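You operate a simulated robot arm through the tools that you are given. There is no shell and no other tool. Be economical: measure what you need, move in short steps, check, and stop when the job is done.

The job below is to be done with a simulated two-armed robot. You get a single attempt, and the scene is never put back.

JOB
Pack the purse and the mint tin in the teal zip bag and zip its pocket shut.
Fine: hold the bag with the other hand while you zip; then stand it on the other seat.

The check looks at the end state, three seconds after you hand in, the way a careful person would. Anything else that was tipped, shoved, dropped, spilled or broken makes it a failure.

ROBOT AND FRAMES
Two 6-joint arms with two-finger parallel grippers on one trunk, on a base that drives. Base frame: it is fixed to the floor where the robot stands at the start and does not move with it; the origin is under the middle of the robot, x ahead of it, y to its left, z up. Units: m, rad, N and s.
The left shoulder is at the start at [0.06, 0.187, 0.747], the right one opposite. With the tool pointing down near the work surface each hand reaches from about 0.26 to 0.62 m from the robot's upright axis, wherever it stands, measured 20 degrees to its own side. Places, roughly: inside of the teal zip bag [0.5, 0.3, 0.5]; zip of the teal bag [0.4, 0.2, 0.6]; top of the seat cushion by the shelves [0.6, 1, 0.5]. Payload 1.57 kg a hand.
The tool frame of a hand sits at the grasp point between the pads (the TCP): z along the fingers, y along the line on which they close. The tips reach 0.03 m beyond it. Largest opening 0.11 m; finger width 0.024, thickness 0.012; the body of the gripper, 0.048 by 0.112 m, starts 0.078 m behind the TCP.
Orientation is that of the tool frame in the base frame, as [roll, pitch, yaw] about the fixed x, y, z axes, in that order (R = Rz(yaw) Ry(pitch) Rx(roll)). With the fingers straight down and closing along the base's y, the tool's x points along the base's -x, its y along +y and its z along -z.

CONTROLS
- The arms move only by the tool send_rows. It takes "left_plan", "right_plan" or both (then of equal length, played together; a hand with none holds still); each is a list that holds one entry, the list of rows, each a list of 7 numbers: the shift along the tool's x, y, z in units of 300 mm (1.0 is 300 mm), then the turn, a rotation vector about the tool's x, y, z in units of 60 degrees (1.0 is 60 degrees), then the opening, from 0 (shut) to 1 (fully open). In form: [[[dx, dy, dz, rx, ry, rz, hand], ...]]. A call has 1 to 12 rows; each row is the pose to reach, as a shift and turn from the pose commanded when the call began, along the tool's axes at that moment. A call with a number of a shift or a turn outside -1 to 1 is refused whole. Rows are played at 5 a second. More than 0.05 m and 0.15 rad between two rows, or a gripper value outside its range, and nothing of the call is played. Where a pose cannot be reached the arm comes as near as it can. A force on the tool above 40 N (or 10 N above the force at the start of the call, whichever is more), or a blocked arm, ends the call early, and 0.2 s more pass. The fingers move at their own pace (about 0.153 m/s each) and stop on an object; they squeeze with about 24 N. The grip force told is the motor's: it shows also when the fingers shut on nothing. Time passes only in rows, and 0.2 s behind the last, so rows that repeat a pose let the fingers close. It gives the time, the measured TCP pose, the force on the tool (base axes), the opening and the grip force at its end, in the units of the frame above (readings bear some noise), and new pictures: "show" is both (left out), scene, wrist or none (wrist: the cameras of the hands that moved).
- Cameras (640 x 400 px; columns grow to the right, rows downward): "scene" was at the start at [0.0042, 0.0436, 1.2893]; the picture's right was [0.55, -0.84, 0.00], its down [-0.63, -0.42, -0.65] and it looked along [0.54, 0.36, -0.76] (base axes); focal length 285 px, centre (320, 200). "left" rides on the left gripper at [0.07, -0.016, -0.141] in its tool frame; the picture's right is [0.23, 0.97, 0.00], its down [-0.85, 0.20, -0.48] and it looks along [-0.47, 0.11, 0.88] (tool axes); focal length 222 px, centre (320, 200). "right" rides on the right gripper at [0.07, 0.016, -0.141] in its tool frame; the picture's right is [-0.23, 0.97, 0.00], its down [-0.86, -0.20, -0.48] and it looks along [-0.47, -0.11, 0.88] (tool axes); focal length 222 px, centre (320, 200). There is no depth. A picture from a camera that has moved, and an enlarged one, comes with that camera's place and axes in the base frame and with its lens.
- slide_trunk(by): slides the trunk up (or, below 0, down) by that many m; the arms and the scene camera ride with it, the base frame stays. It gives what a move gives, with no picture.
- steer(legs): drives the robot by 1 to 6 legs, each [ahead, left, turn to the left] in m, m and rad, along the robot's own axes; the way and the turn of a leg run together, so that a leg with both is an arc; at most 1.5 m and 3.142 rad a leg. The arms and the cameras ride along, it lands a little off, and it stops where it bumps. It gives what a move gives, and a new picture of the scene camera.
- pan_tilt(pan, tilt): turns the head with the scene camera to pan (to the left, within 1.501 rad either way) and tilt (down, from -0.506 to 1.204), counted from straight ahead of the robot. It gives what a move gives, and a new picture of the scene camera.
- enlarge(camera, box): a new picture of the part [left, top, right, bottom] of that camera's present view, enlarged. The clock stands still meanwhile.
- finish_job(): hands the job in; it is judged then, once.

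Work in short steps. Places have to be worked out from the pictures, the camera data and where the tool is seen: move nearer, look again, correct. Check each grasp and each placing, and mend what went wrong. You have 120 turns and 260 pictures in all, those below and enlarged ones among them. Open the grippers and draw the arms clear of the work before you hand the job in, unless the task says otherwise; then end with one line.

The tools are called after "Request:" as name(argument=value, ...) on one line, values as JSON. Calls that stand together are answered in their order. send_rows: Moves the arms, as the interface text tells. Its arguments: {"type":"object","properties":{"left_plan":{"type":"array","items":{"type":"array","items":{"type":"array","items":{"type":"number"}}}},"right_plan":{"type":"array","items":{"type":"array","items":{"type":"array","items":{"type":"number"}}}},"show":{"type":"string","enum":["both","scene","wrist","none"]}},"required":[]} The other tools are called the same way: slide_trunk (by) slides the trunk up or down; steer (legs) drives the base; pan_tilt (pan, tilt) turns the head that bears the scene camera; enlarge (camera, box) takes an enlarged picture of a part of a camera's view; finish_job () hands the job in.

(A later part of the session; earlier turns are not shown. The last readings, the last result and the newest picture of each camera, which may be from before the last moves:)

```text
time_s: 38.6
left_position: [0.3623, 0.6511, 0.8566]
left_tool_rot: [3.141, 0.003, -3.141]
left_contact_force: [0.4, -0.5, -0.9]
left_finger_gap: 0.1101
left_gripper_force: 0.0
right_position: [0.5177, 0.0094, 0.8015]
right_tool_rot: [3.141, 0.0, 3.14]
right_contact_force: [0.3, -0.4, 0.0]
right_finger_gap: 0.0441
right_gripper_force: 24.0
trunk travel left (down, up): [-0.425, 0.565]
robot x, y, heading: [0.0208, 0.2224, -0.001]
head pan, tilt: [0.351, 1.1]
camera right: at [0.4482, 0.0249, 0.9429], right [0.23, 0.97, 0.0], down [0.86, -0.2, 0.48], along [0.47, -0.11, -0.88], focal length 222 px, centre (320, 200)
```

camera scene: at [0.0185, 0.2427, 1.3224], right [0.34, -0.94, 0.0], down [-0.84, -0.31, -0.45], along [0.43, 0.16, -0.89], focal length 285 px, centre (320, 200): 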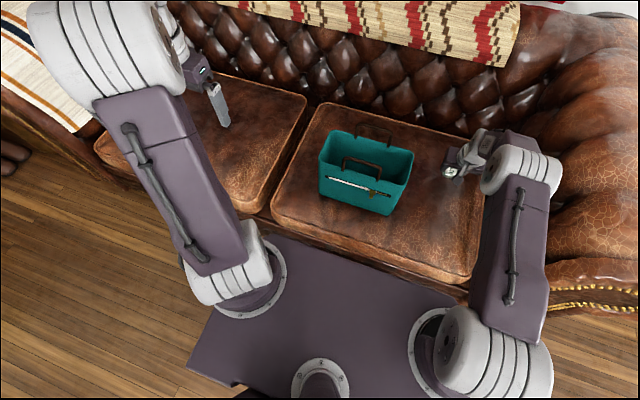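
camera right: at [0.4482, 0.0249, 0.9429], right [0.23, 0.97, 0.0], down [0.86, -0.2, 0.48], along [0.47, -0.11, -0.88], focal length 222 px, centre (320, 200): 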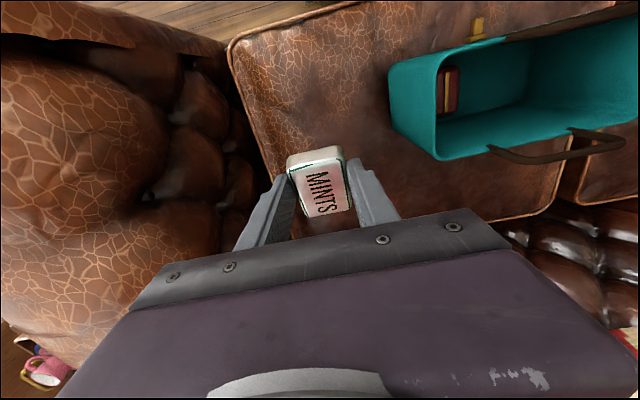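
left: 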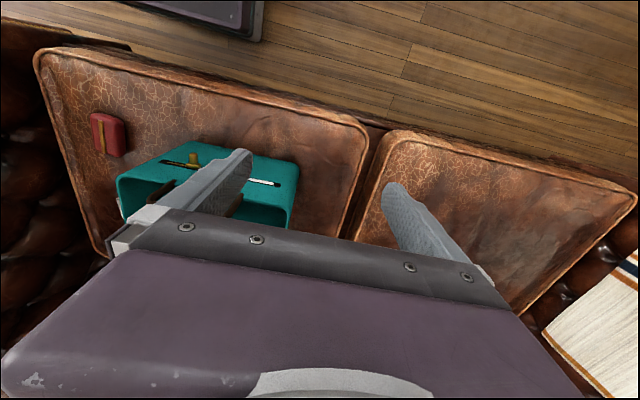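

Now I'll carry the tin over the bag's free left half, y about 0.31.

Request:
send_rows(right_plan=[[[-0.005, 0.12, 0, 0, 0, 0, 0], [-0.005, 0.25, 0, 0, 0, 0, 0], [-0.005, 0.38, 0, 0, 0, 0, 0], [-0.005, 0.5, 0, 0, 0, 0, 0], [-0.005, 0.62, 0, 0, 0, 0, 0], [-0.005, 0.74, 0, 0, 0, 0, 0], [-0.005, 0.86, 0, 0, 0, 0, 0], [-0.005, 0.95, 0, 0, 0, 0, 0], [-0.005, 1.0, 0, 0, 0, 0, 0], [-0.005, 1.0, 0, 0, 0, 0, 0]]])

```text
time_s: 40.8
left_position: [0.3626, 0.6513, 0.8566]
left_tool_rot: [3.141, -0.002, -3.139]
left_contact_force: [-1.0, 0.4, 0.6]
left_finger_gap: 0.1101
left_gripper_force: 0.1
right_position: [0.5204, 0.3089, 0.7985]
right_tool_rot: [3.141, 0.0, -3.141]
right_contact_force: [0.2, 0.5, -0.5]
right_finger_gap: 0.0438
right_gripper_force: 23.8
trunk travel left (down, up): [-0.425, 0.565]
robot x, y, heading: [0.0229, 0.2189, 0.002]
head pan, tilt: [0.351, 1.1]
camera scene: at [0.0185, 0.2425, 1.3224], right [0.34, -0.94, 0.0], down [-0.84, -0.31, -0.45], along [0.43, 0.16, -0.89], focal length 285 px, centre (320, 200)
camera right: at [0.4513, 0.3245, 0.9417], right [0.23, 0.97, 0.0], down [0.86, -0.2, 0.48], along [0.47, -0.11, -0.88], focal length 222 px, centre (320, 200)
```

scene: 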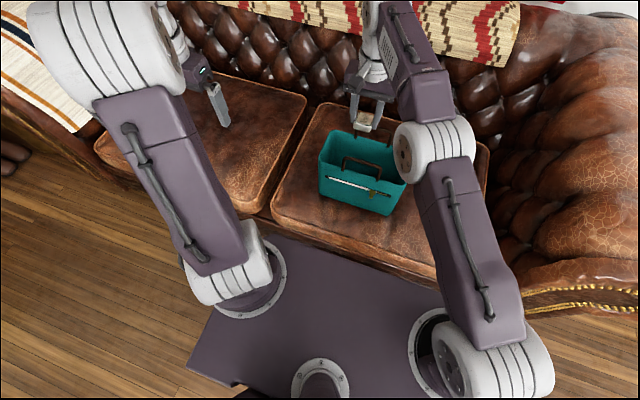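
right: 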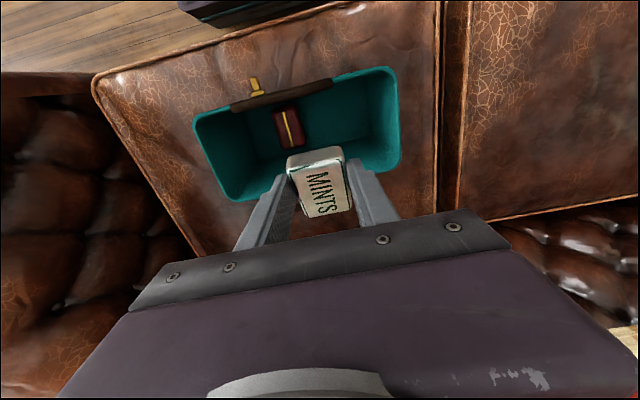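

The purse rests at y about 0.246 and the tin will land clear of it. I'll lower to 0.607 and let go.

Request:
send_rows(right_plan=[[[0, 0, 0.12, 0, 0, 0, 0.0], [0, 0, 0.25, 0, 0, 0, 0.0], [0, 0, 0.38, 0, 0, 0, 0.0], [0, 0, 0.5, 0, 0, 0, 0.0], [0, 0, 0.6, 0, 0, 0, 0.0], [0, 0, 0.635, 0, 0, 0, 0.0], [0, 0, 0.635, 0, 0, 0, 0.0]]], show="none")

Request:
send_rows(right_plan=[[[0, 0, 0, 0, 0, 0, 0.65], [0, 0, 0, 0, 0, 0, 0.65], [0, 0, 0, 0, 0, 0, 0.65], [0, 0, -0.1, 0, 0, 0, 0.65], [0, 0, -0.25, 0, 0, 0, 0.65], [0, 0, -0.4, 0, 0, 0, 0.65], [0, 0, -0.55, 0, 0, 0, 0.65], [0, 0, -0.7, 0, 0, 0, 0.65]]])

```text
time_s: 42.4
left_position: [0.364, 0.6513, 0.8555]
left_tool_rot: [3.138, 0.001, -3.14]
left_contact_force: [0.4, 0.6, 0.5]
left_finger_gap: 0.1101
left_gripper_force: 0.1
right_position: [0.5214, 0.3092, 0.6117]
right_tool_rot: [-3.142, -0.001, -3.141]
right_contact_force: [-1.2, 0.7, -0.6]
right_finger_gap: 0.0439
right_gripper_force: 24.4
trunk travel left (down, up): [-0.425, 0.565]
robot x, y, heading: [0.0202, 0.2161, 0.003]
head pan, tilt: [0.351, 1.1]
```

```text
time_s: 44.2
left_position: [0.3631, 0.6521, 0.8558]
left_tool_rot: [3.14, 0.001, -3.139]
left_contact_force: [0.6, -1.0, 0.1]
left_finger_gap: 0.11
left_gripper_force: 0.1
right_position: [0.5158, 0.3084, 0.8181]
right_tool_rot: [3.141, -0.001, -3.141]
right_contact_force: [0.3, -0.7, 0.4]
right_finger_gap: 0.0716
right_gripper_force: 0.1
right hand out of reach, approached as far as the arm can: row 8
trunk travel left (down, up): [-0.425, 0.565]
robot x, y, heading: [0.0228, 0.218, -0.0]
head pan, tilt: [0.351, 1.1]
camera scene: at [0.0183, 0.2426, 1.3224], right [0.34, -0.94, 0.0], down [-0.84, -0.31, -0.45], along [0.43, 0.16, -0.89], focal length 285 px, centre (320, 200)
camera right: at [0.4458, 0.3232, 0.9607], right [0.23, 0.97, 0.0], down [0.86, -0.2, 0.48], along [0.47, -0.11, -0.88], focal length 222 px, centre (320, 200)
```

scene: 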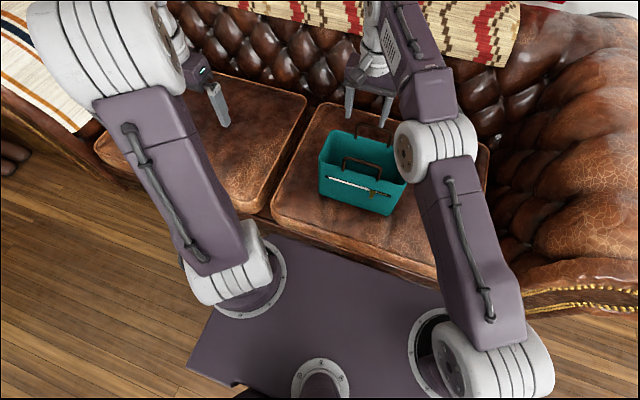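
right: 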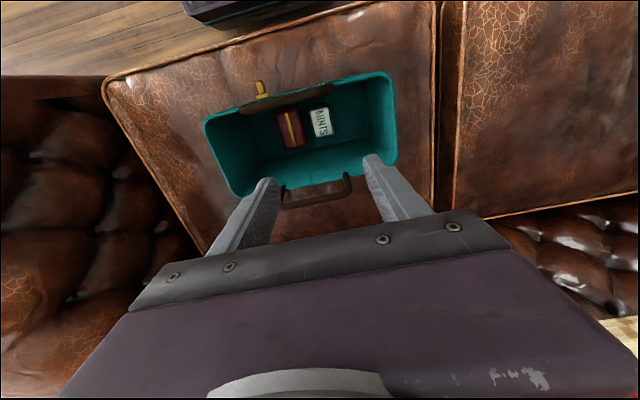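

Both items are in the bag. Next I'll look at the zip close up.

Request:
enlarge(camera="scene", box=[316, 165, 402, 219])

```text
7.41 times, centred on (359, 192) of scene
camera zoom: at [0.0183, 0.2426, 1.3224], right [0.34, -0.94, 0.0], down [-0.84, -0.31, -0.45], along [0.43, 0.16, -0.89], focal length 2110 px, centre (31, 259)
```

zoom: 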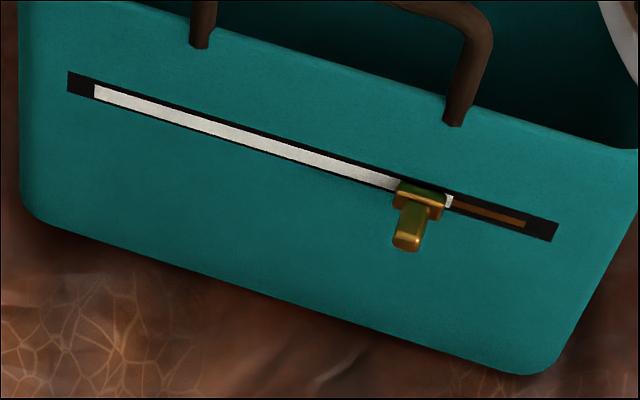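

Slot, as estimated: y 0.18–0.388, z about 0.573. Slider near y = 0.235, with its tab sticking out towards the robot. It's unclear which side is open, so I'll bring the right hand in front with the fingers tilted forward for a close look.

Request:
send_rows(right_plan=[[[0.12, -0.05, 0, 0, 0, 0, 0.5], [0.25, -0.1, 0, 0, 0, 0, 0.5], [0.38, -0.15, 0, 0, -0.1, 0, 0.5], [0.5, -0.2, 0, 0, -0.22, 0, 0.5], [0.62, -0.243, 0.05, 0, -0.34, 0, 0.5], [0.62, -0.243, 0.15, 0, -0.46, 0, 0.5], [0.62, -0.243, 0.25, 0, -0.58, 0, 0.5], [0.62, -0.243, 0.35, 0, -0.68, 0, 0.5], [0.62, -0.243, 0.39, 0, -0.75, 0, 0.5], [0.62, -0.243, 0.39, 0, -0.75, 0, 0.5]]])

```text
time_s: 45.9
left_position: [0.3632, 0.6519, 0.8567]
left_tool_rot: [3.14, 0.0, -3.141]
left_contact_force: [-0.1, 0.2, -0.8]
left_finger_gap: 0.1099
left_gripper_force: 0.1
right_position: [0.3333, 0.2394, 0.7356]
right_tool_rot: [3.136, 0.675, -3.123]
right_contact_force: [11.7, -31.9, 94.1]
right_finger_gap: 0.055
right_gripper_force: 0.0
trunk travel left (down, up): [-0.425, 0.565]
robot x, y, heading: [0.0212, 0.2195, 0.003]
head pan, tilt: [0.351, 1.1]
stopped in row 8 (right hand): the force on the tool passed its limit (the readings are from after the stop); the commanded pose is now the measured one
camera scene: at [0.0187, 0.2426, 1.3224], right [0.34, -0.94, 0.0], down [-0.84, -0.31, -0.45], along [0.43, 0.16, -0.89], focal length 285 px, centre (320, 200)
camera right: at [0.1899, 0.2496, 0.8022], right [0.16, 0.98, 0.15], down [0.37, -0.19, 0.91], along [0.92, -0.09, -0.39], focal length 222 px, centre (320, 200)
```

scene: 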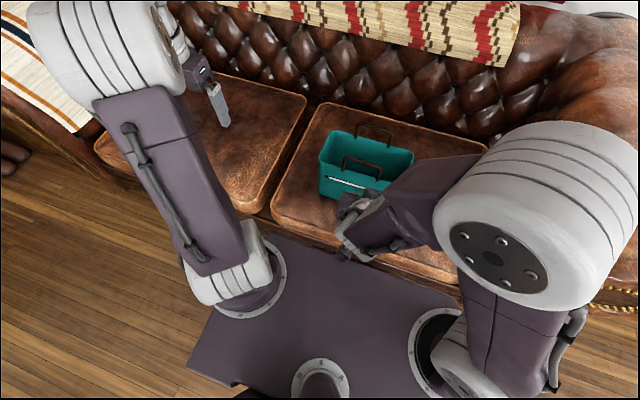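
right: 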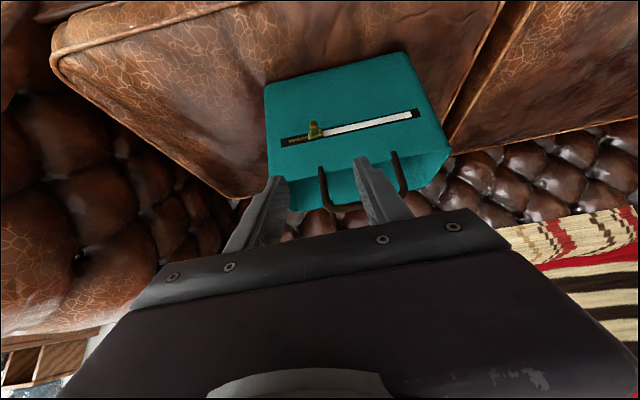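

The force limit tripped because the hand folded too close to the robot's own body. The bag looks unmoved. I'll ease the hand forward.

Request:
send_rows(right_plan=[[[-0.06, -0.02, 0.01, 0, 0, 0, 0.5], [-0.13, -0.05, 0.02, 0, 0, 0, 0.5], [-0.19, -0.07, 0.026, 0, 0, 0, 0.5]]], show="scene")

Request:
enlarge(camera="right", box=[230, 30, 470, 180])

```text
time_s: 46.7
left_position: [0.3627, 0.6524, 0.8562]
left_tool_rot: [3.138, 0.0, -3.139]
left_contact_force: [-0.1, -0.5, 0.2]
left_finger_gap: 0.1101
left_gripper_force: 0.2
right_position: [0.3805, 0.2169, 0.762]
right_tool_rot: [3.141, 0.671, -3.121]
right_contact_force: [0.5, -1.0, 0.9]
right_finger_gap: 0.0551
right_gripper_force: 0.0
trunk travel left (down, up): [-0.425, 0.565]
robot x, y, heading: [0.0231, 0.2208, 0.001]
head pan, tilt: [0.351, 1.1]
camera scene: at [0.0189, 0.2425, 1.3224], right [0.34, -0.94, 0.0], down [-0.84, -0.31, -0.45], along [0.43, 0.16, -0.89], focal length 285 px, centre (320, 200)
```

scene: 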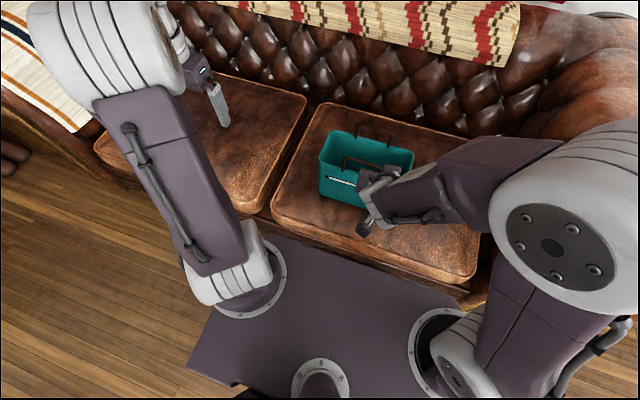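

```text
2.67 times, centred on (350, 105) of right
camera zoom: at [0.2382, 0.2288, 0.8302], right [0.16, 0.98, 0.14], down [0.38, -0.19, 0.91], along [0.91, -0.09, -0.4], focal length 592 px, centre (240, 453)
```

zoom: 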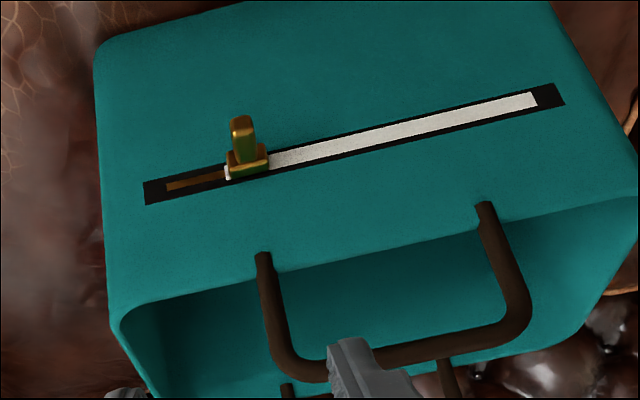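

I can see the slider well from here. I'll zoom in further to tell the open side from the closed one.

Request:
enlarge(camera="right", box=[280, 65, 350, 109])

Request:
enlarge(camera="right", box=[385, 50, 445, 88])

```text
9.09 times, centred on (315, 87) of right
camera zoom: at [0.2382, 0.2288, 0.8302], right [0.16, 0.98, 0.14], down [0.38, -0.19, 0.91], along [0.91, -0.09, -0.4], focal length 2019 px, centre (366, 1227)
```

zoom: 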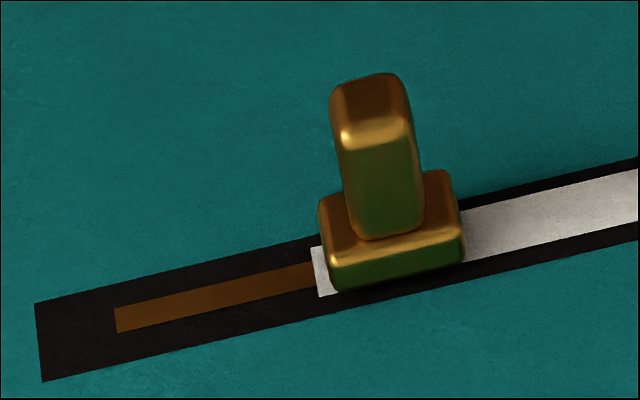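

```text
10.53 times, centred on (415, 69) of right
camera zoom: at [0.2382, 0.2288, 0.8302], right [0.16, 0.98, 0.14], down [0.38, -0.19, 0.91], along [0.91, -0.09, -0.4], focal length 2338 px, centre (-680, 1579)
```

zoom: 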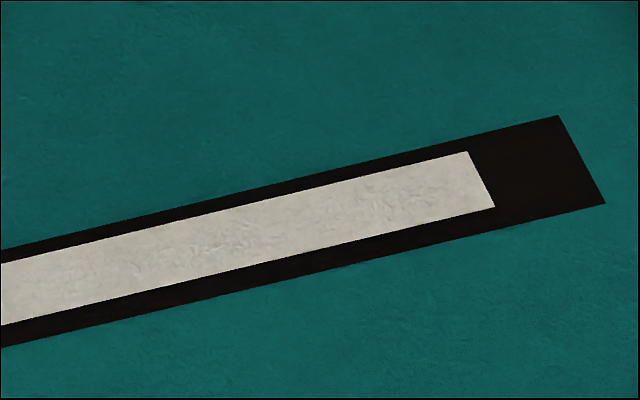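

The cream strip looks like lining showing through the open gap, and the brass strip matches the slider like closed teeth. So the slider must travel left, to y of about 0.38. First the left hand goes over the bag's left wall to hold it.

Request:
send_rows(left_plan=[[[-0.09, -0.12, 0.03, 0, 0, 0, 1], [-0.18, -0.24, 0.06, 0, 0, 0, 1], [-0.27, -0.36, 0.09, 0, 0, 0, 1], [-0.36, -0.48, 0.12, 0, 0, 0, 1], [-0.45, -0.6, 0.15, 0, 0, 0, 1], [-0.52, -0.72, 0.18, 0, 0, 0, 1], [-0.527, -0.83, 0.19, 0, 0, 0, 1], [-0.527, -0.83, 0.19, 0, 0, 0, 1]]])

```text
time_s: 48.5
left_position: [0.5216, 0.4019, 0.8]
left_tool_rot: [3.14, 0.0, -3.14]
left_contact_force: [0.3, 0.9, -0.4]
left_finger_gap: 0.11
left_gripper_force: 0.1
right_position: [0.3802, 0.2171, 0.7629]
right_tool_rot: [3.14, 0.672, -3.123]
right_contact_force: [0.0, -0.3, 0.1]
right_finger_gap: 0.0547
right_gripper_force: 0.0
trunk travel left (down, up): [-0.425, 0.565]
robot x, y, heading: [0.0198, 0.2166, 0.005]
head pan, tilt: [0.351, 1.1]
camera scene: at [0.0189, 0.243, 1.3224], right [0.34, -0.94, 0.0], down [-0.84, -0.31, -0.45], along [0.43, 0.16, -0.89], focal length 285 px, centre (320, 200)
camera left: at [0.452, 0.3849, 0.941], right [-0.23, 0.97, 0.0], down [0.85, 0.2, 0.48], along [0.47, 0.11, -0.88], focal length 222 px, centre (320, 200)
```

scene: 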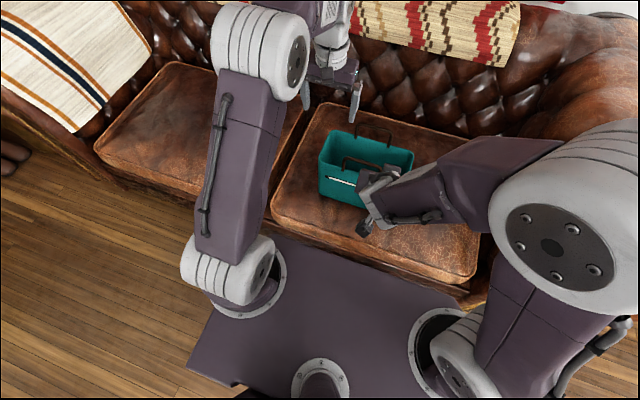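
left: 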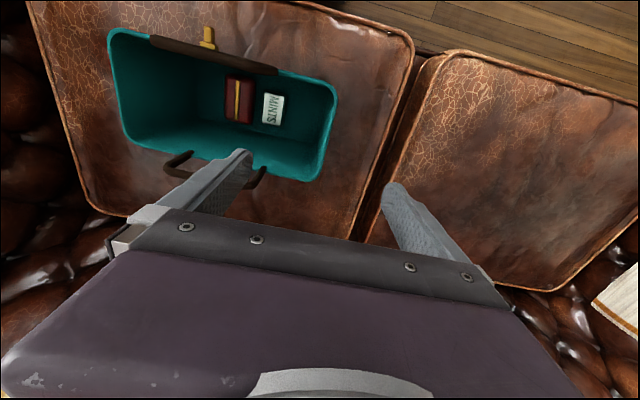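

The left wall is at y of about 0.406. I'll lower the left hand astride it.

Request:
send_rows(left_plan=[[[0, 0.013, 0.12, 0, 0, 0, 0.8], [0, 0.013, 0.24, 0, 0, 0, 0.8], [0, 0.013, 0.36, 0, 0, 0, 0.8], [0, 0.013, 0.46, 0, 0, 0, 0.8], [0, 0.013, 0.55, 0, 0, 0, 0.8]]])

```text
time_s: 49.7
left_position: [0.5229, 0.407, 0.6322]
left_tool_rot: [3.139, 0.001, -3.14]
left_contact_force: [0.1, 0.6, -0.2]
left_finger_gap: 0.088
left_gripper_force: 0.0
right_position: [0.3799, 0.2166, 0.7626]
right_tool_rot: [3.14, 0.672, -3.123]
right_contact_force: [0.2, 0.1, 0.3]
right_finger_gap: 0.0552
right_gripper_force: 0.1
trunk travel left (down, up): [-0.425, 0.565]
robot x, y, heading: [0.0199, 0.2211, 0.003]
head pan, tilt: [0.351, 1.1]
camera scene: at [0.0192, 0.2427, 1.3224], right [0.34, -0.94, 0.0], down [-0.84, -0.31, -0.45], along [0.43, 0.16, -0.89], focal length 285 px, centre (320, 200)
camera left: at [0.4527, 0.3897, 0.7738], right [-0.23, 0.97, 0.0], down [0.85, 0.2, 0.48], along [0.47, 0.11, -0.88], focal length 222 px, centre (320, 200)
```

scene: 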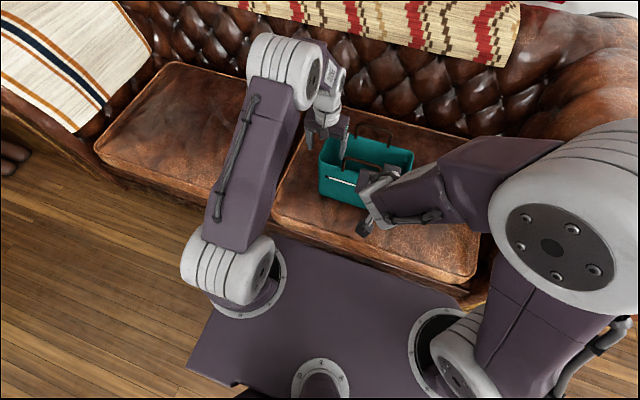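
left: 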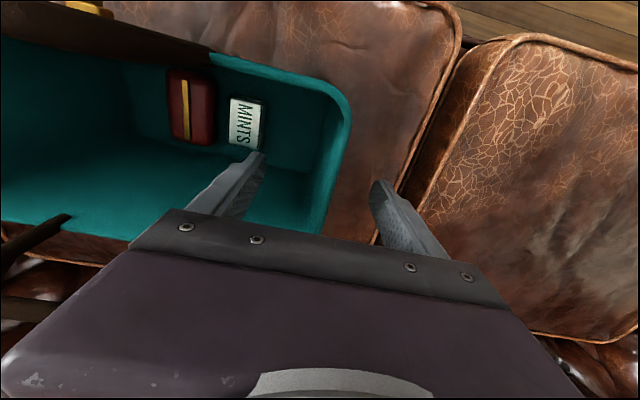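

The wall runs between the fingers. I'll close the left hand on it.

Request:
send_rows(left_plan=[[[0, 0, 0, 0, 0, 0, 0.4], [0, 0, 0, 0, 0, 0, 0.2], [0, 0, 0, 0, 0, 0, 0.0], [0, 0, 0, 0, 0, 0, 0.0], [0, 0, 0, 0, 0, 0, 0.0]]], show="both")

Request:
enlarge(camera="right", box=[230, 30, 470, 180])

```text
time_s: 50.9
left_position: [0.524, 0.407, 0.6331]
left_tool_rot: [3.139, 0.001, -3.14]
left_contact_force: [-0.2, 0.6, -0.2]
left_finger_gap: 0.0046
left_gripper_force: 24.0
right_position: [0.3803, 0.218, 0.7626]
right_tool_rot: [3.141, 0.672, -3.122]
right_contact_force: [0.2, -0.6, -0.7]
right_finger_gap: 0.0548
right_gripper_force: 0.0
trunk travel left (down, up): [-0.425, 0.565]
robot x, y, heading: [0.0203, 0.2226, 0.0]
head pan, tilt: [0.351, 1.1]
camera scene: at [0.0188, 0.2427, 1.3224], right [0.34, -0.94, 0.0], down [-0.84, -0.31, -0.45], along [0.43, 0.16, -0.89], focal length 285 px, centre (320, 200)
camera left: at [0.4524, 0.3896, 0.7741], right [-0.23, 0.97, 0.0], down [0.85, 0.2, 0.48], along [0.47, 0.11, -0.88], focal length 222 px, centre (320, 200)
```

scene: 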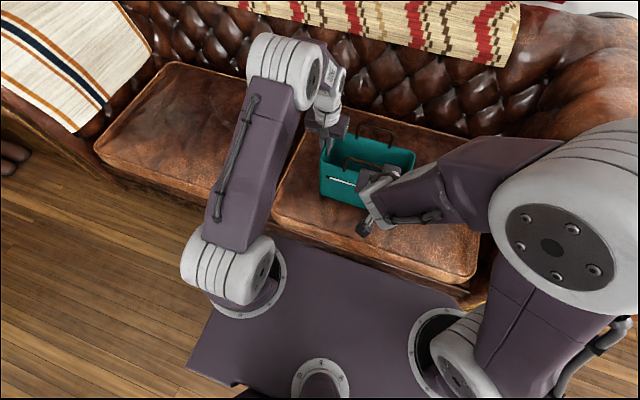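
left: 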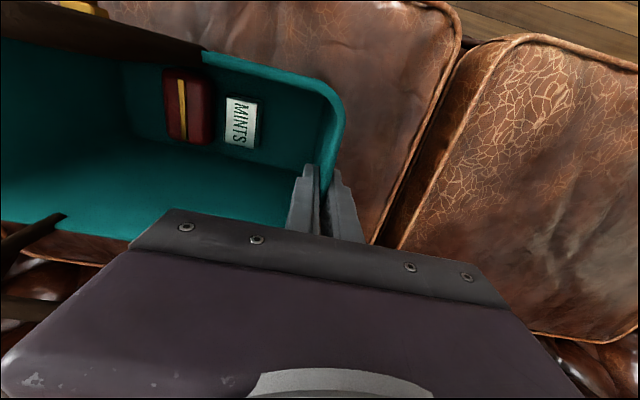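

```text
2.67 times, centred on (350, 105) of right
camera zoom: at [0.238, 0.2292, 0.8301], right [0.16, 0.98, 0.14], down [0.38, -0.19, 0.91], along [0.91, -0.09, -0.4], focal length 592 px, centre (240, 453)
```

zoom: 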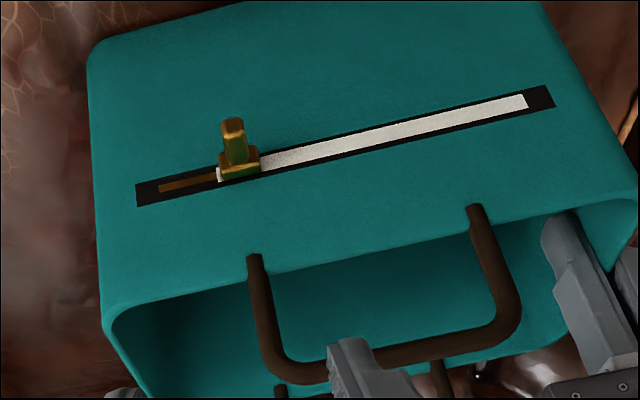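

The bag is held; it shifted about 4 mm while I closed. The tab is at y about 0.230, z about 0.578, x 0.43–0.455. I'll lower the right hand in front of it and look before closing in.

Request:
send_rows(right_plan=[[[0.065, 0.01, 0.09, 0, 0, 0, 0.4], [0.13, 0.02, 0.175, 0, 0, 0, 0.4], [0.195, 0.03, 0.26, 0, 0, 0, 0.4], [0.26, 0.04, 0.35, 0, 0, 0, 0.4], [0.324, 0.04, 0.435, 0, 0, 0, 0.4], [0.324, 0.04, 0.435, 0, 0, 0, 0.4]]])

```text
time_s: 52.3
left_position: [0.5223, 0.4071, 0.6324]
left_tool_rot: [3.139, -0.001, -3.141]
left_contact_force: [-1.3, -1.1, 0.8]
left_finger_gap: 0.0051
left_gripper_force: 24.3
right_position: [0.4078, 0.2597, 0.6319]
right_tool_rot: [-3.137, 0.668, -3.117]
right_contact_force: [0.4, 0.4, 0.0]
right_finger_gap: 0.0441
right_gripper_force: 0.1
right hand out of reach, approached as far as the arm can: row 3, 4, 5, 6
trunk travel left (down, up): [-0.425, 0.565]
robot x, y, heading: [0.0198, 0.2216, 0.005]
head pan, tilt: [0.351, 1.1]
camera scene: at [0.0188, 0.2428, 1.3224], right [0.34, -0.94, 0.0], down [-0.84, -0.31, -0.45], along [0.43, 0.16, -0.89], focal length 285 px, centre (320, 200)
camera right: at [0.2653, 0.2729, 0.6996], right [0.16, 0.98, 0.14], down [0.38, -0.19, 0.91], along [0.91, -0.09, -0.4], focal length 222 px, centre (320, 200)
```

scene: 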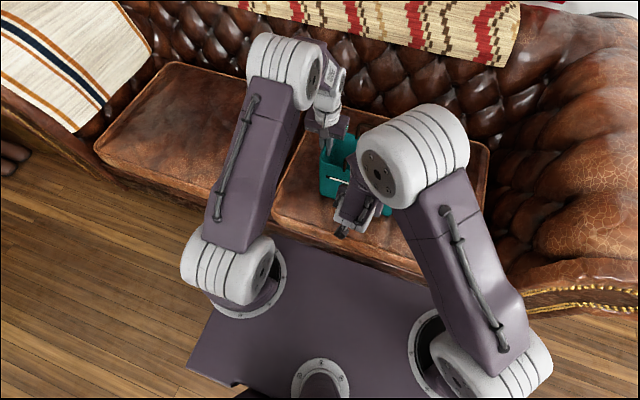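
right: 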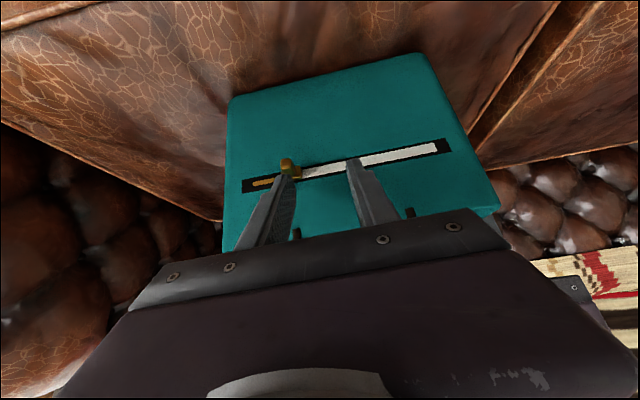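

That steep tilt is too close to the robot for the right arm. A gentler tilt of 0.35 rad still clears the handle. I'll back off slightly and re-tilt.

Request:
send_rows(right_plan=[[[0.006, -0.03, -0.054, 0, 0, 0, 0.4], [0.012, -0.06, -0.108, 0, 0.06, 0, 0.4], [0.012, -0.1, -0.108, 0, 0.15, 0, 0.4], [0.012, -0.1, -0.108, 0, 0.23, 0, 0.4], [0.012, -0.1, -0.108, 0, 0.306, 0, 0.4], [0.012, -0.1, -0.108, 0, 0.306, 0, 0.4]]])

```text
time_s: 53.7
left_position: [0.5228, 0.4056, 0.6333]
left_tool_rot: [3.139, 0.0, -3.141]
left_contact_force: [0.0, 0.0, -0.1]
left_finger_gap: 0.0044
left_gripper_force: 24.0
right_position: [0.3856, 0.2302, 0.655]
right_tool_rot: [-3.14, 0.351, -3.122]
right_contact_force: [0.2, -0.4, 0.4]
right_finger_gap: 0.044
right_gripper_force: 0.0
right hand out of reach, approached as far as the arm can: row 1
trunk travel left (down, up): [-0.425, 0.565]
robot x, y, heading: [0.0193, 0.2189, -0.002]
head pan, tilt: [0.351, 1.1]
camera scene: at [0.0188, 0.2429, 1.3224], right [0.34, -0.94, 0.0], down [-0.84, -0.31, -0.45], along [0.43, 0.16, -0.89], focal length 285 px, centre (320, 200)
camera right: at [0.2716, 0.2426, 0.7653], right [0.19, 0.98, 0.08], down [0.64, -0.19, 0.74], along [0.74, -0.09, -0.67], focal length 222 px, centre (320, 200)
```

scene: 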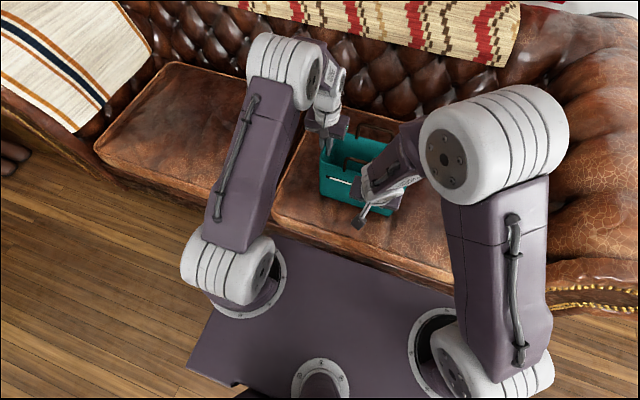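
right: 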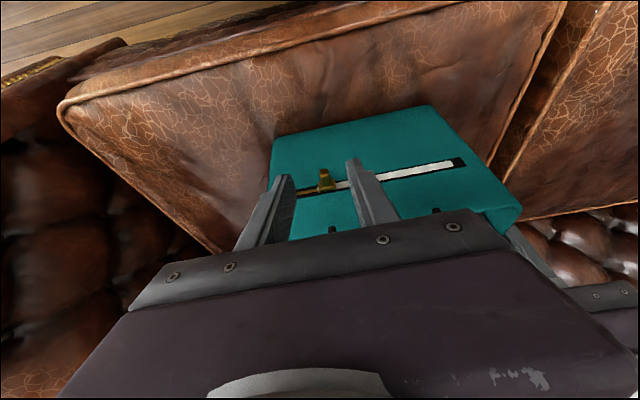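

The tab lines up at y about 0.231. I'll slide the fingers around it to a TCP of about (0.425, 0.230, 0.594).

Request:
send_rows(right_plan=[[[-0.015, 0.002, 0.08, 0, 0, 0, 0.4], [-0.03, 0.002, 0.16, 0, 0, 0, 0.4], [-0.053, 0.002, 0.236, 0, 0, 0, 0.4], [-0.053, 0.002, 0.236, 0, 0, 0, 0.4]]])

Request:
enlarge(camera="right", box=[240, 110, 440, 235])

```text
time_s: 54.7
left_position: [0.5216, 0.406, 0.6335]
left_tool_rot: [3.141, -0.001, -3.139]
left_contact_force: [-0.8, 2.0, 0.1]
left_finger_gap: 0.0046
left_gripper_force: 24.2
right_position: [0.4251, 0.2314, 0.5945]
right_tool_rot: [3.139, 0.352, -3.122]
right_contact_force: [0.2, -0.4, 0.3]
right_finger_gap: 0.0436
right_gripper_force: 0.1
trunk travel left (down, up): [-0.425, 0.565]
robot x, y, heading: [0.0238, 0.2219, 0.001]
head pan, tilt: [0.351, 1.1]
camera scene: at [0.0188, 0.2429, 1.3224], right [0.34, -0.94, 0.0], down [-0.84, -0.31, -0.45], along [0.43, 0.16, -0.89], focal length 285 px, centre (320, 200)
camera right: at [0.3102, 0.2438, 0.7043], right [0.19, 0.98, 0.08], down [0.64, -0.19, 0.74], along [0.74, -0.09, -0.66], focal length 222 px, centre (320, 200)
```

scene: 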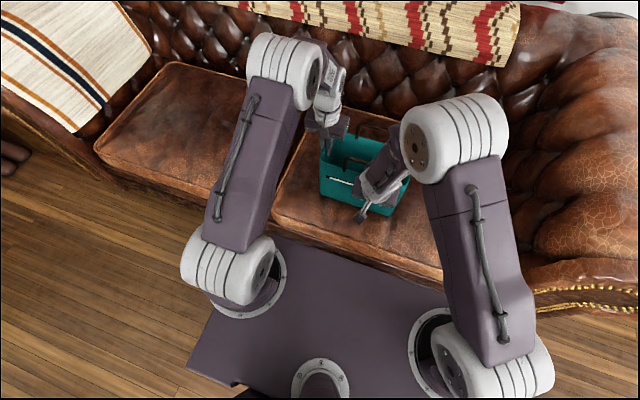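
right: 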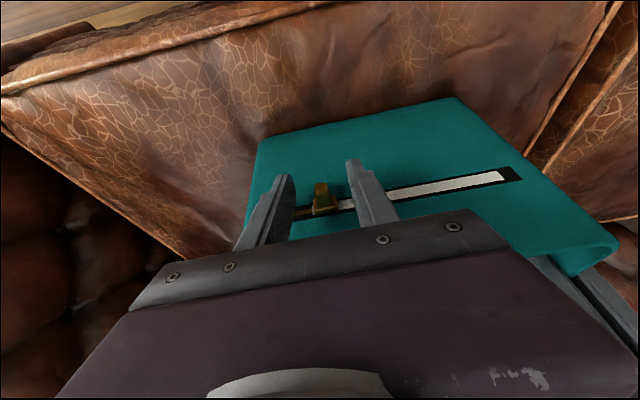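

```text
3.20 times, centred on (340, 172) of right
camera zoom: at [0.3102, 0.2438, 0.7043], right [0.19, 0.98, 0.08], down [0.64, -0.19, 0.74], along [0.74, -0.09, -0.66], focal length 711 px, centre (256, 288)
```

zoom: 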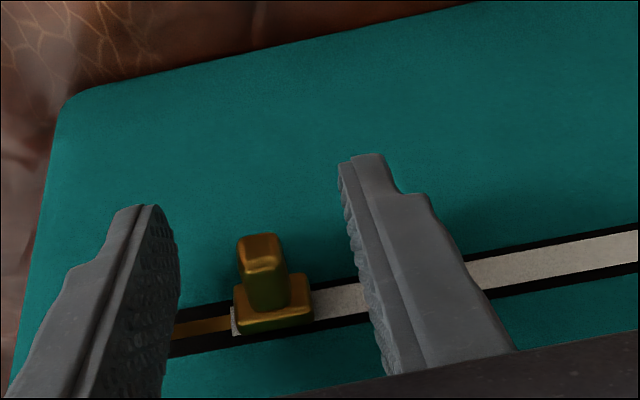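

The tab stands between the pads. I'll close on it.

Request:
send_rows(right_plan=[[[-0.01, 0, 0, 0, 0, 0, 0.25], [-0.01, 0, 0, 0, 0, 0, 0.0], [-0.01, 0, 0, 0, 0, 0, 0.0], [-0.01, 0, 0, 0, 0, 0, 0.0], [-0.01, 0, 0, 0, 0, 0, 0.0]]], show="wrist")

Request:
enlarge(camera="right", box=[240, 110, 440, 235])

```text
time_s: 55.9
left_position: [0.5222, 0.4073, 0.6323]
left_tool_rot: [3.141, -0.001, -3.139]
left_contact_force: [0.4, 1.2, 0.4]
left_finger_gap: 0.0045
left_gripper_force: 23.9
right_position: [0.4274, 0.2303, 0.5959]
right_tool_rot: [3.14, 0.35, -3.123]
right_contact_force: [-1.0, 0.9, 1.0]
right_finger_gap: 0.0185
right_gripper_force: 24.0
trunk travel left (down, up): [-0.425, 0.565]
robot x, y, heading: [0.0212, 0.2198, 0.002]
head pan, tilt: [0.351, 1.1]
camera right: at [0.3132, 0.2437, 0.7056], right [0.19, 0.98, 0.08], down [0.64, -0.19, 0.74], along [0.74, -0.09, -0.66], focal length 222 px, centre (320, 200)
```

right: 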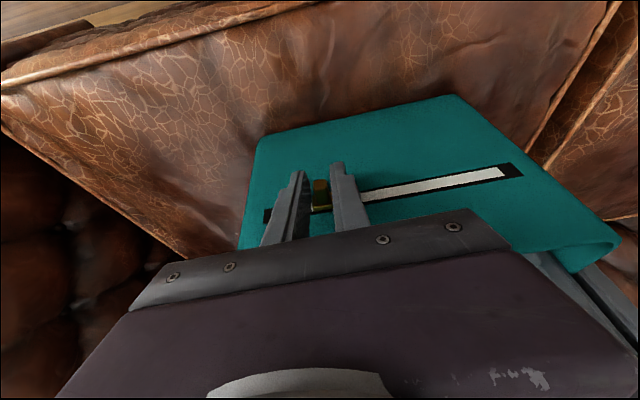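

```text
3.20 times, centred on (340, 172) of right
camera zoom: at [0.3132, 0.2437, 0.7056], right [0.19, 0.98, 0.08], down [0.64, -0.19, 0.74], along [0.74, -0.09, -0.66], focal length 711 px, centre (256, 288)
```

zoom: 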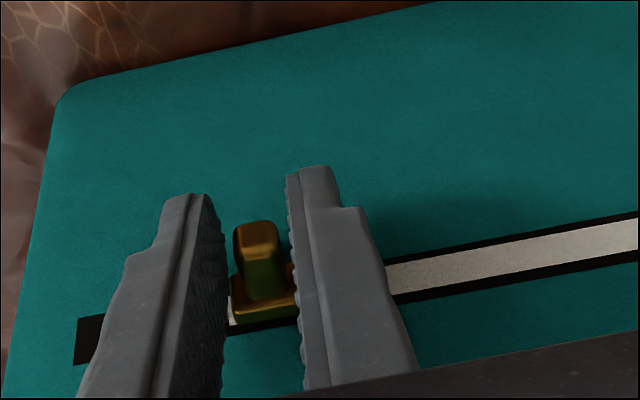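

The fingers hold the slider at 0.0185 m. I'll pull it left along +y gently, with the left hand still holding the bag.

Request:
send_rows(right_plan=[[[-0.011, 0.03, 0, 0, 0, 0, 0.0], [-0.012, 0.07, 0, 0, 0, 0, 0.0], [-0.013, 0.11, 0, 0, 0, 0, 0.0], [-0.014, 0.15, 0, 0, 0, 0, 0.0], [-0.015, 0.19, 0.001, 0, 0, 0, 0.0], [-0.015, 0.23, 0.001, 0, 0, 0, 0.0], [-0.015, 0.23, 0.001, 0, 0, 0, 0.0]]])

Request:
enlarge(camera="right", box=[210, 110, 450, 260])

```text
time_s: 57.5
left_position: [0.5223, 0.4066, 0.6319]
left_tool_rot: [3.14, -0.001, 3.141]
left_contact_force: [5.7, -0.3, 11.1]
left_finger_gap: 0.0056
left_gripper_force: 24.1
right_position: [0.4291, 0.3018, 0.5999]
right_tool_rot: [3.138, 0.351, -3.121]
right_contact_force: [-5.5, -0.4, -12.6]
right_finger_gap: 0.0186
right_gripper_force: 24.0
trunk travel left (down, up): [-0.425, 0.565]
robot x, y, heading: [0.0203, 0.2193, -0.0]
head pan, tilt: [0.351, 1.1]
camera scene: at [0.0193, 0.2426, 1.3224], right [0.34, -0.94, 0.0], down [-0.84, -0.31, -0.45], along [0.43, 0.16, -0.89], focal length 285 px, centre (320, 200)
camera right: at [0.3156, 0.3139, 0.7076], right [0.19, 0.98, 0.08], down [0.64, -0.19, 0.74], along [0.74, -0.09, -0.66], focal length 222 px, centre (320, 200)
```

scene: 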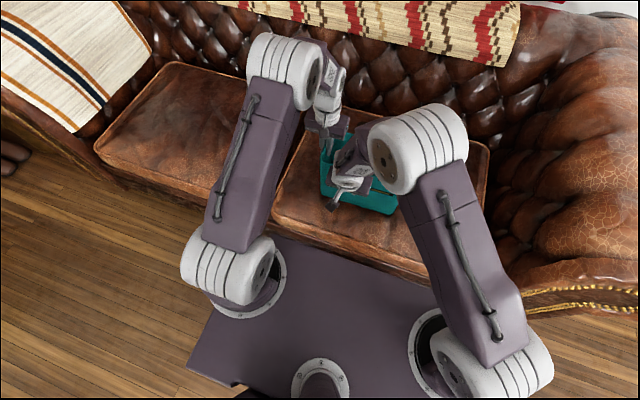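
right: 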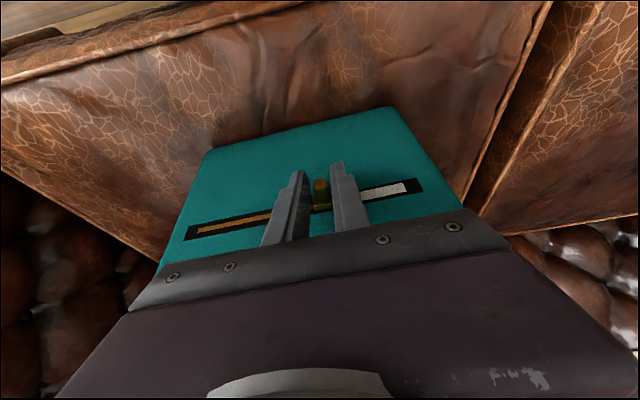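

```text
2.67 times, centred on (330, 185) of right
camera zoom: at [0.3156, 0.3139, 0.7076], right [0.19, 0.98, 0.08], down [0.64, -0.19, 0.74], along [0.74, -0.09, -0.66], focal length 592 px, centre (293, 240)
```

zoom: 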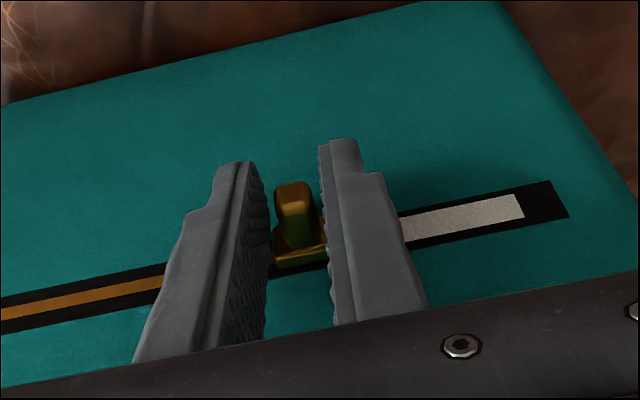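

It works: the slider is at y about 0.30 and the brass part grows behind it. Some vertical load has built up, so I'll ease that off and carry on to the left end.

Request:
send_rows(right_plan=[[[0.012, 0.0, 0.008, 0, 0, 0, 0.0], [0.012, 0.03, 0.008, 0, 0, 0, 0.0], [0.012, 0.07, 0.008, 0, 0, 0, 0.0], [0.011, 0.11, 0.008, 0, 0, 0, 0.0], [0.01, 0.15, 0.008, 0, 0, 0, 0.0], [0.009, 0.18, 0.008, 0, 0, 0, 0.0], [0.008, 0.2, 0.008, 0, 0, 0, 0.0], [0.008, 0.2, 0.008, 0, 0, 0, 0.0]]])

Request:
enlarge(camera="right", box=[210, 110, 450, 260])

```text
time_s: 59.3
left_position: [0.5222, 0.4064, 0.6328]
left_tool_rot: [3.141, 0.002, -3.141]
left_contact_force: [1.3, -2.4, -7.2]
left_finger_gap: 0.0048
left_gripper_force: 24.4
right_position: [0.4281, 0.3621, 0.5953]
right_tool_rot: [3.138, 0.352, -3.12]
right_contact_force: [-6.7, 0.5, 13.6]
right_finger_gap: 0.0185
right_gripper_force: 23.9
trunk travel left (down, up): [-0.425, 0.565]
robot x, y, heading: [0.0182, 0.2207, -0.003]
head pan, tilt: [0.351, 1.1]
camera scene: at [0.0179, 0.2425, 1.3224], right [0.34, -0.94, 0.0], down [-0.84, -0.31, -0.45], along [0.43, 0.16, -0.89], focal length 285 px, centre (320, 200)
camera right: at [0.3133, 0.3738, 0.7048], right [0.19, 0.98, 0.08], down [0.64, -0.19, 0.74], along [0.74, -0.09, -0.66], focal length 222 px, centre (320, 200)
```

scene: 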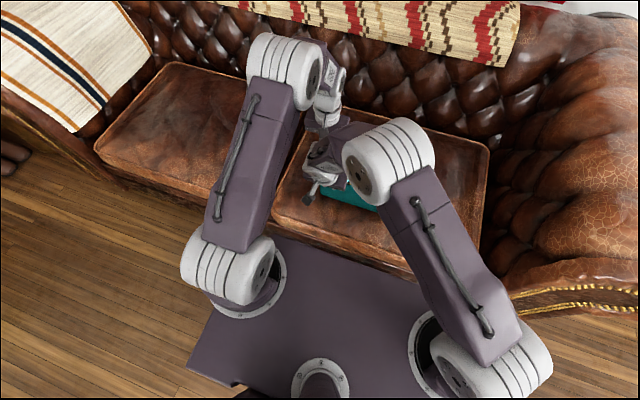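
right: 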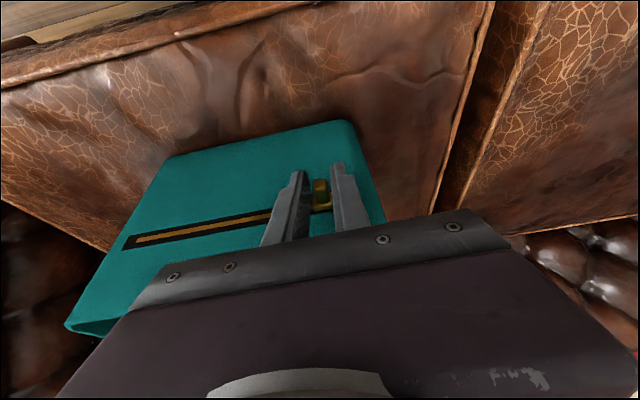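

```text
2.67 times, centred on (330, 185) of right
camera zoom: at [0.3133, 0.3738, 0.7048], right [0.19, 0.98, 0.08], down [0.64, -0.19, 0.74], along [0.74, -0.09, -0.66], focal length 592 px, centre (293, 240)
```

zoom: 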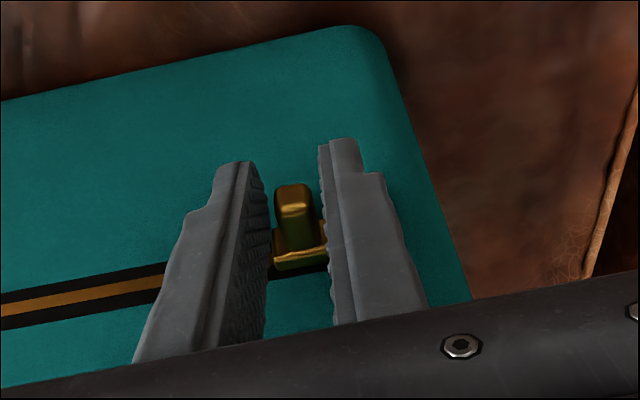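

The slider is at y about 0.362. I'll push on gently until it meets its stop.

Request:
send_rows(right_plan=[[[0.002, 0.01, -0.006, 0, 0, 0, 0.0], [0.002, 0.025, -0.006, 0, 0, 0, 0.0], [0.002, 0.04, -0.006, 0, 0, 0, 0.0], [0.002, 0.055, -0.006, 0, 0, 0, 0.0], [0.002, 0.07, -0.006, 0, 0, 0, 0.0]]], show="none")

Request:
enlarge(camera="right", box=[210, 110, 450, 260])

```text
time_s: 60.5
left_position: [0.5232, 0.4077, 0.6322]
left_tool_rot: [3.137, 0.007, -3.139]
left_contact_force: [4.8, 22.2, 2.3]
left_finger_gap: 0.0061
left_gripper_force: 24.0
right_position: [0.4248, 0.3794, 0.5944]
right_tool_rot: [-3.137, 0.348, -3.123]
right_contact_force: [0.6, -23.6, 0.7]
right_finger_gap: 0.0101
right_gripper_force: 23.9
trunk travel left (down, up): [-0.425, 0.565]
robot x, y, heading: [0.0204, 0.2235, -0.004]
head pan, tilt: [0.351, 1.1]
```

```text
2.67 times, centred on (330, 185) of right
camera zoom: at [0.3117, 0.3927, 0.7045], right [0.2, 0.98, 0.07], down [0.64, -0.18, 0.74], along [0.74, -0.1, -0.67], focal length 592 px, centre (293, 240)
```

zoom: 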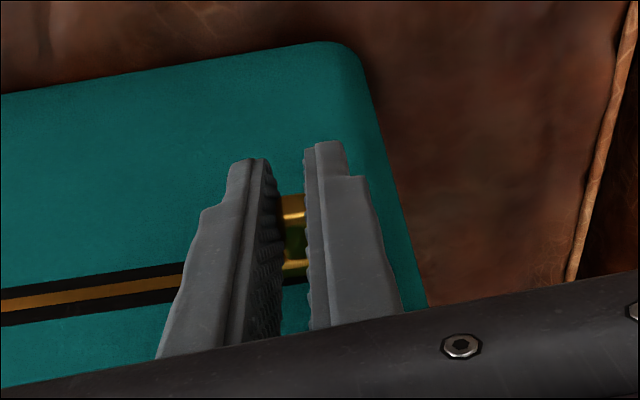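

There are 23 N in y, so the slider is at its stop. I'll relax a little, open, retreat and check.

Request:
send_rows(right_plan=[[[0, -0.02, 0, 0, 0, 0, 0.0], [0, -0.02, 0, 0, 0, 0, 0.4], [0, -0.02, 0, 0, 0, 0, 0.4], [0.05, -0.02, -0.08, 0, 0, 0, 0.4], [0.08, -0.02, -0.2, 0, 0, 0, 0.4], [0.08, -0.1, -0.35, 0, 0, 0, 0.4], [0.08, -0.2, -0.45, 0, 0, 0, 0.4], [0.08, -0.3, -0.5, 0, 0, 0, 0.4]]])

Request:
enlarge(camera="right", box=[200, 60, 520, 260])

```text
refused: row 6 steps farther than a row can; nothing moved
```

```text
2.00 times, centred on (360, 160) of right
camera zoom: at [0.3117, 0.3927, 0.7045], right [0.2, 0.98, 0.07], down [0.64, -0.18, 0.74], along [0.74, -0.1, -0.67], focal length 444 px, centre (240, 280)
```

zoom: 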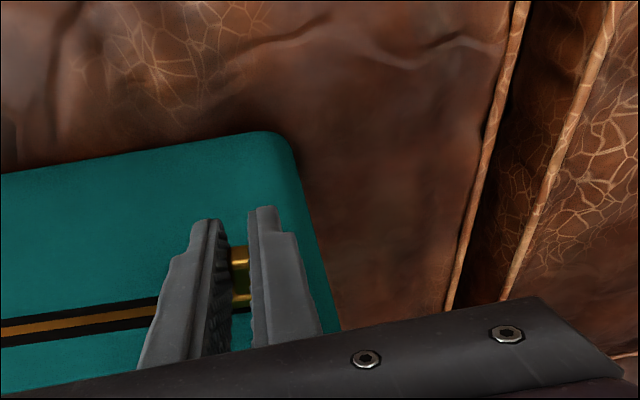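

One step was too long and the call was refused. I'll resend with smaller steps.

Request:
send_rows(right_plan=[[[0, -0.02, 0, 0, 0, 0, 0.0], [0, -0.02, 0, 0, 0, 0, 0.4], [0, -0.02, 0, 0, 0, 0, 0.4], [0.05, -0.02, -0.06, 0, 0, 0, 0.4], [0.08, -0.02, -0.17, 0, 0, 0, 0.4], [0.08, -0.1, -0.27, 0, 0, 0, 0.4], [0.08, -0.2, -0.36, 0, 0, 0, 0.4], [0.08, -0.3, -0.42, 0, 0, 0, 0.4], [0.08, -0.4, -0.45, 0, 0, 0, 0.4]]])

Request:
enlarge(camera="right", box=[200, 60, 520, 260])

```text
time_s: 62.5
left_position: [0.5227, 0.406, 0.6339]
left_tool_rot: [3.14, 0.0, -3.14]
left_contact_force: [-0.5, -1.2, 0.1]
left_finger_gap: 0.0048
left_gripper_force: 24.4
right_position: [0.3578, 0.2602, 0.7152]
right_tool_rot: [3.141, 0.35, -3.123]
right_contact_force: [-0.4, -0.4, 0.0]
right_finger_gap: 0.0437
right_gripper_force: 0.1
trunk travel left (down, up): [-0.425, 0.565]
robot x, y, heading: [0.019, 0.219, 0.0]
head pan, tilt: [0.351, 1.1]
camera scene: at [0.0188, 0.2421, 1.3224], right [0.34, -0.94, 0.0], down [-0.84, -0.31, -0.45], along [0.43, 0.16, -0.89], focal length 285 px, centre (320, 200)
camera right: at [0.2437, 0.2728, 0.8242], right [0.19, 0.98, 0.08], down [0.64, -0.19, 0.74], along [0.74, -0.09, -0.66], focal length 222 px, centre (320, 200)
```

scene: 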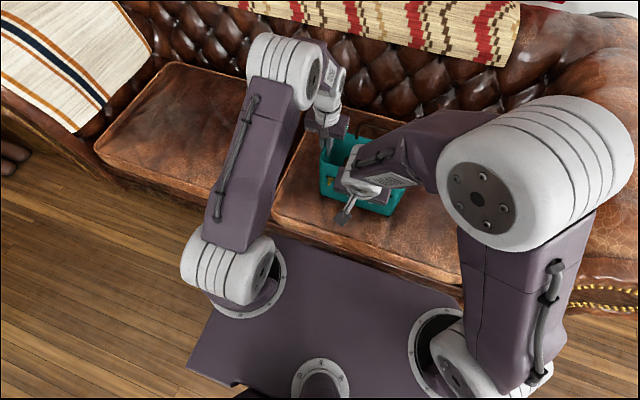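
right: 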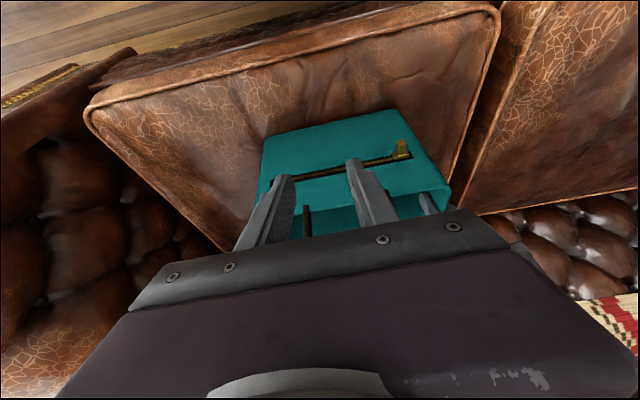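

```text
2.00 times, centred on (360, 160) of right
camera zoom: at [0.2437, 0.2728, 0.8242], right [0.19, 0.98, 0.08], down [0.64, -0.19, 0.74], along [0.74, -0.09, -0.66], focal length 444 px, centre (240, 280)
```

zoom: 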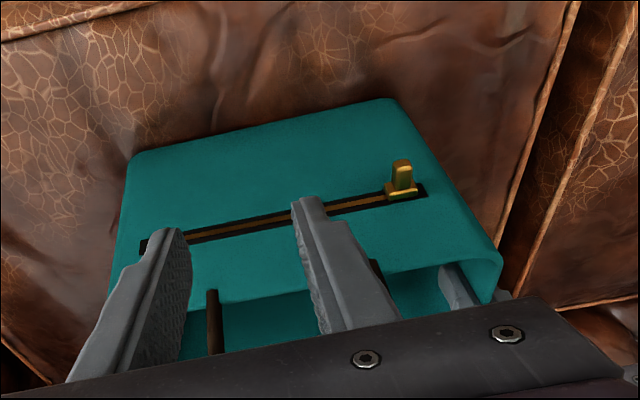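

No cream shows any more and the slider is at the left end. I'll take one close check of that end.

Request:
enlarge(camera="right", box=[360, 125, 440, 175])

```text
8.00 times, centred on (400, 150) of right
camera zoom: at [0.2437, 0.2728, 0.8242], right [0.19, 0.98, 0.08], down [0.64, -0.19, 0.74], along [0.74, -0.09, -0.66], focal length 1777 px, centre (-320, 600)
```

zoom: 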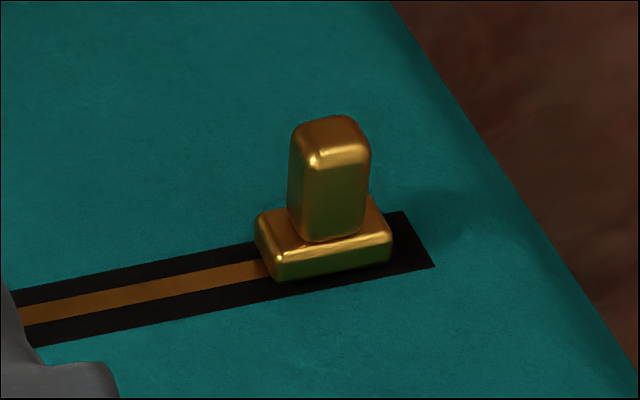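

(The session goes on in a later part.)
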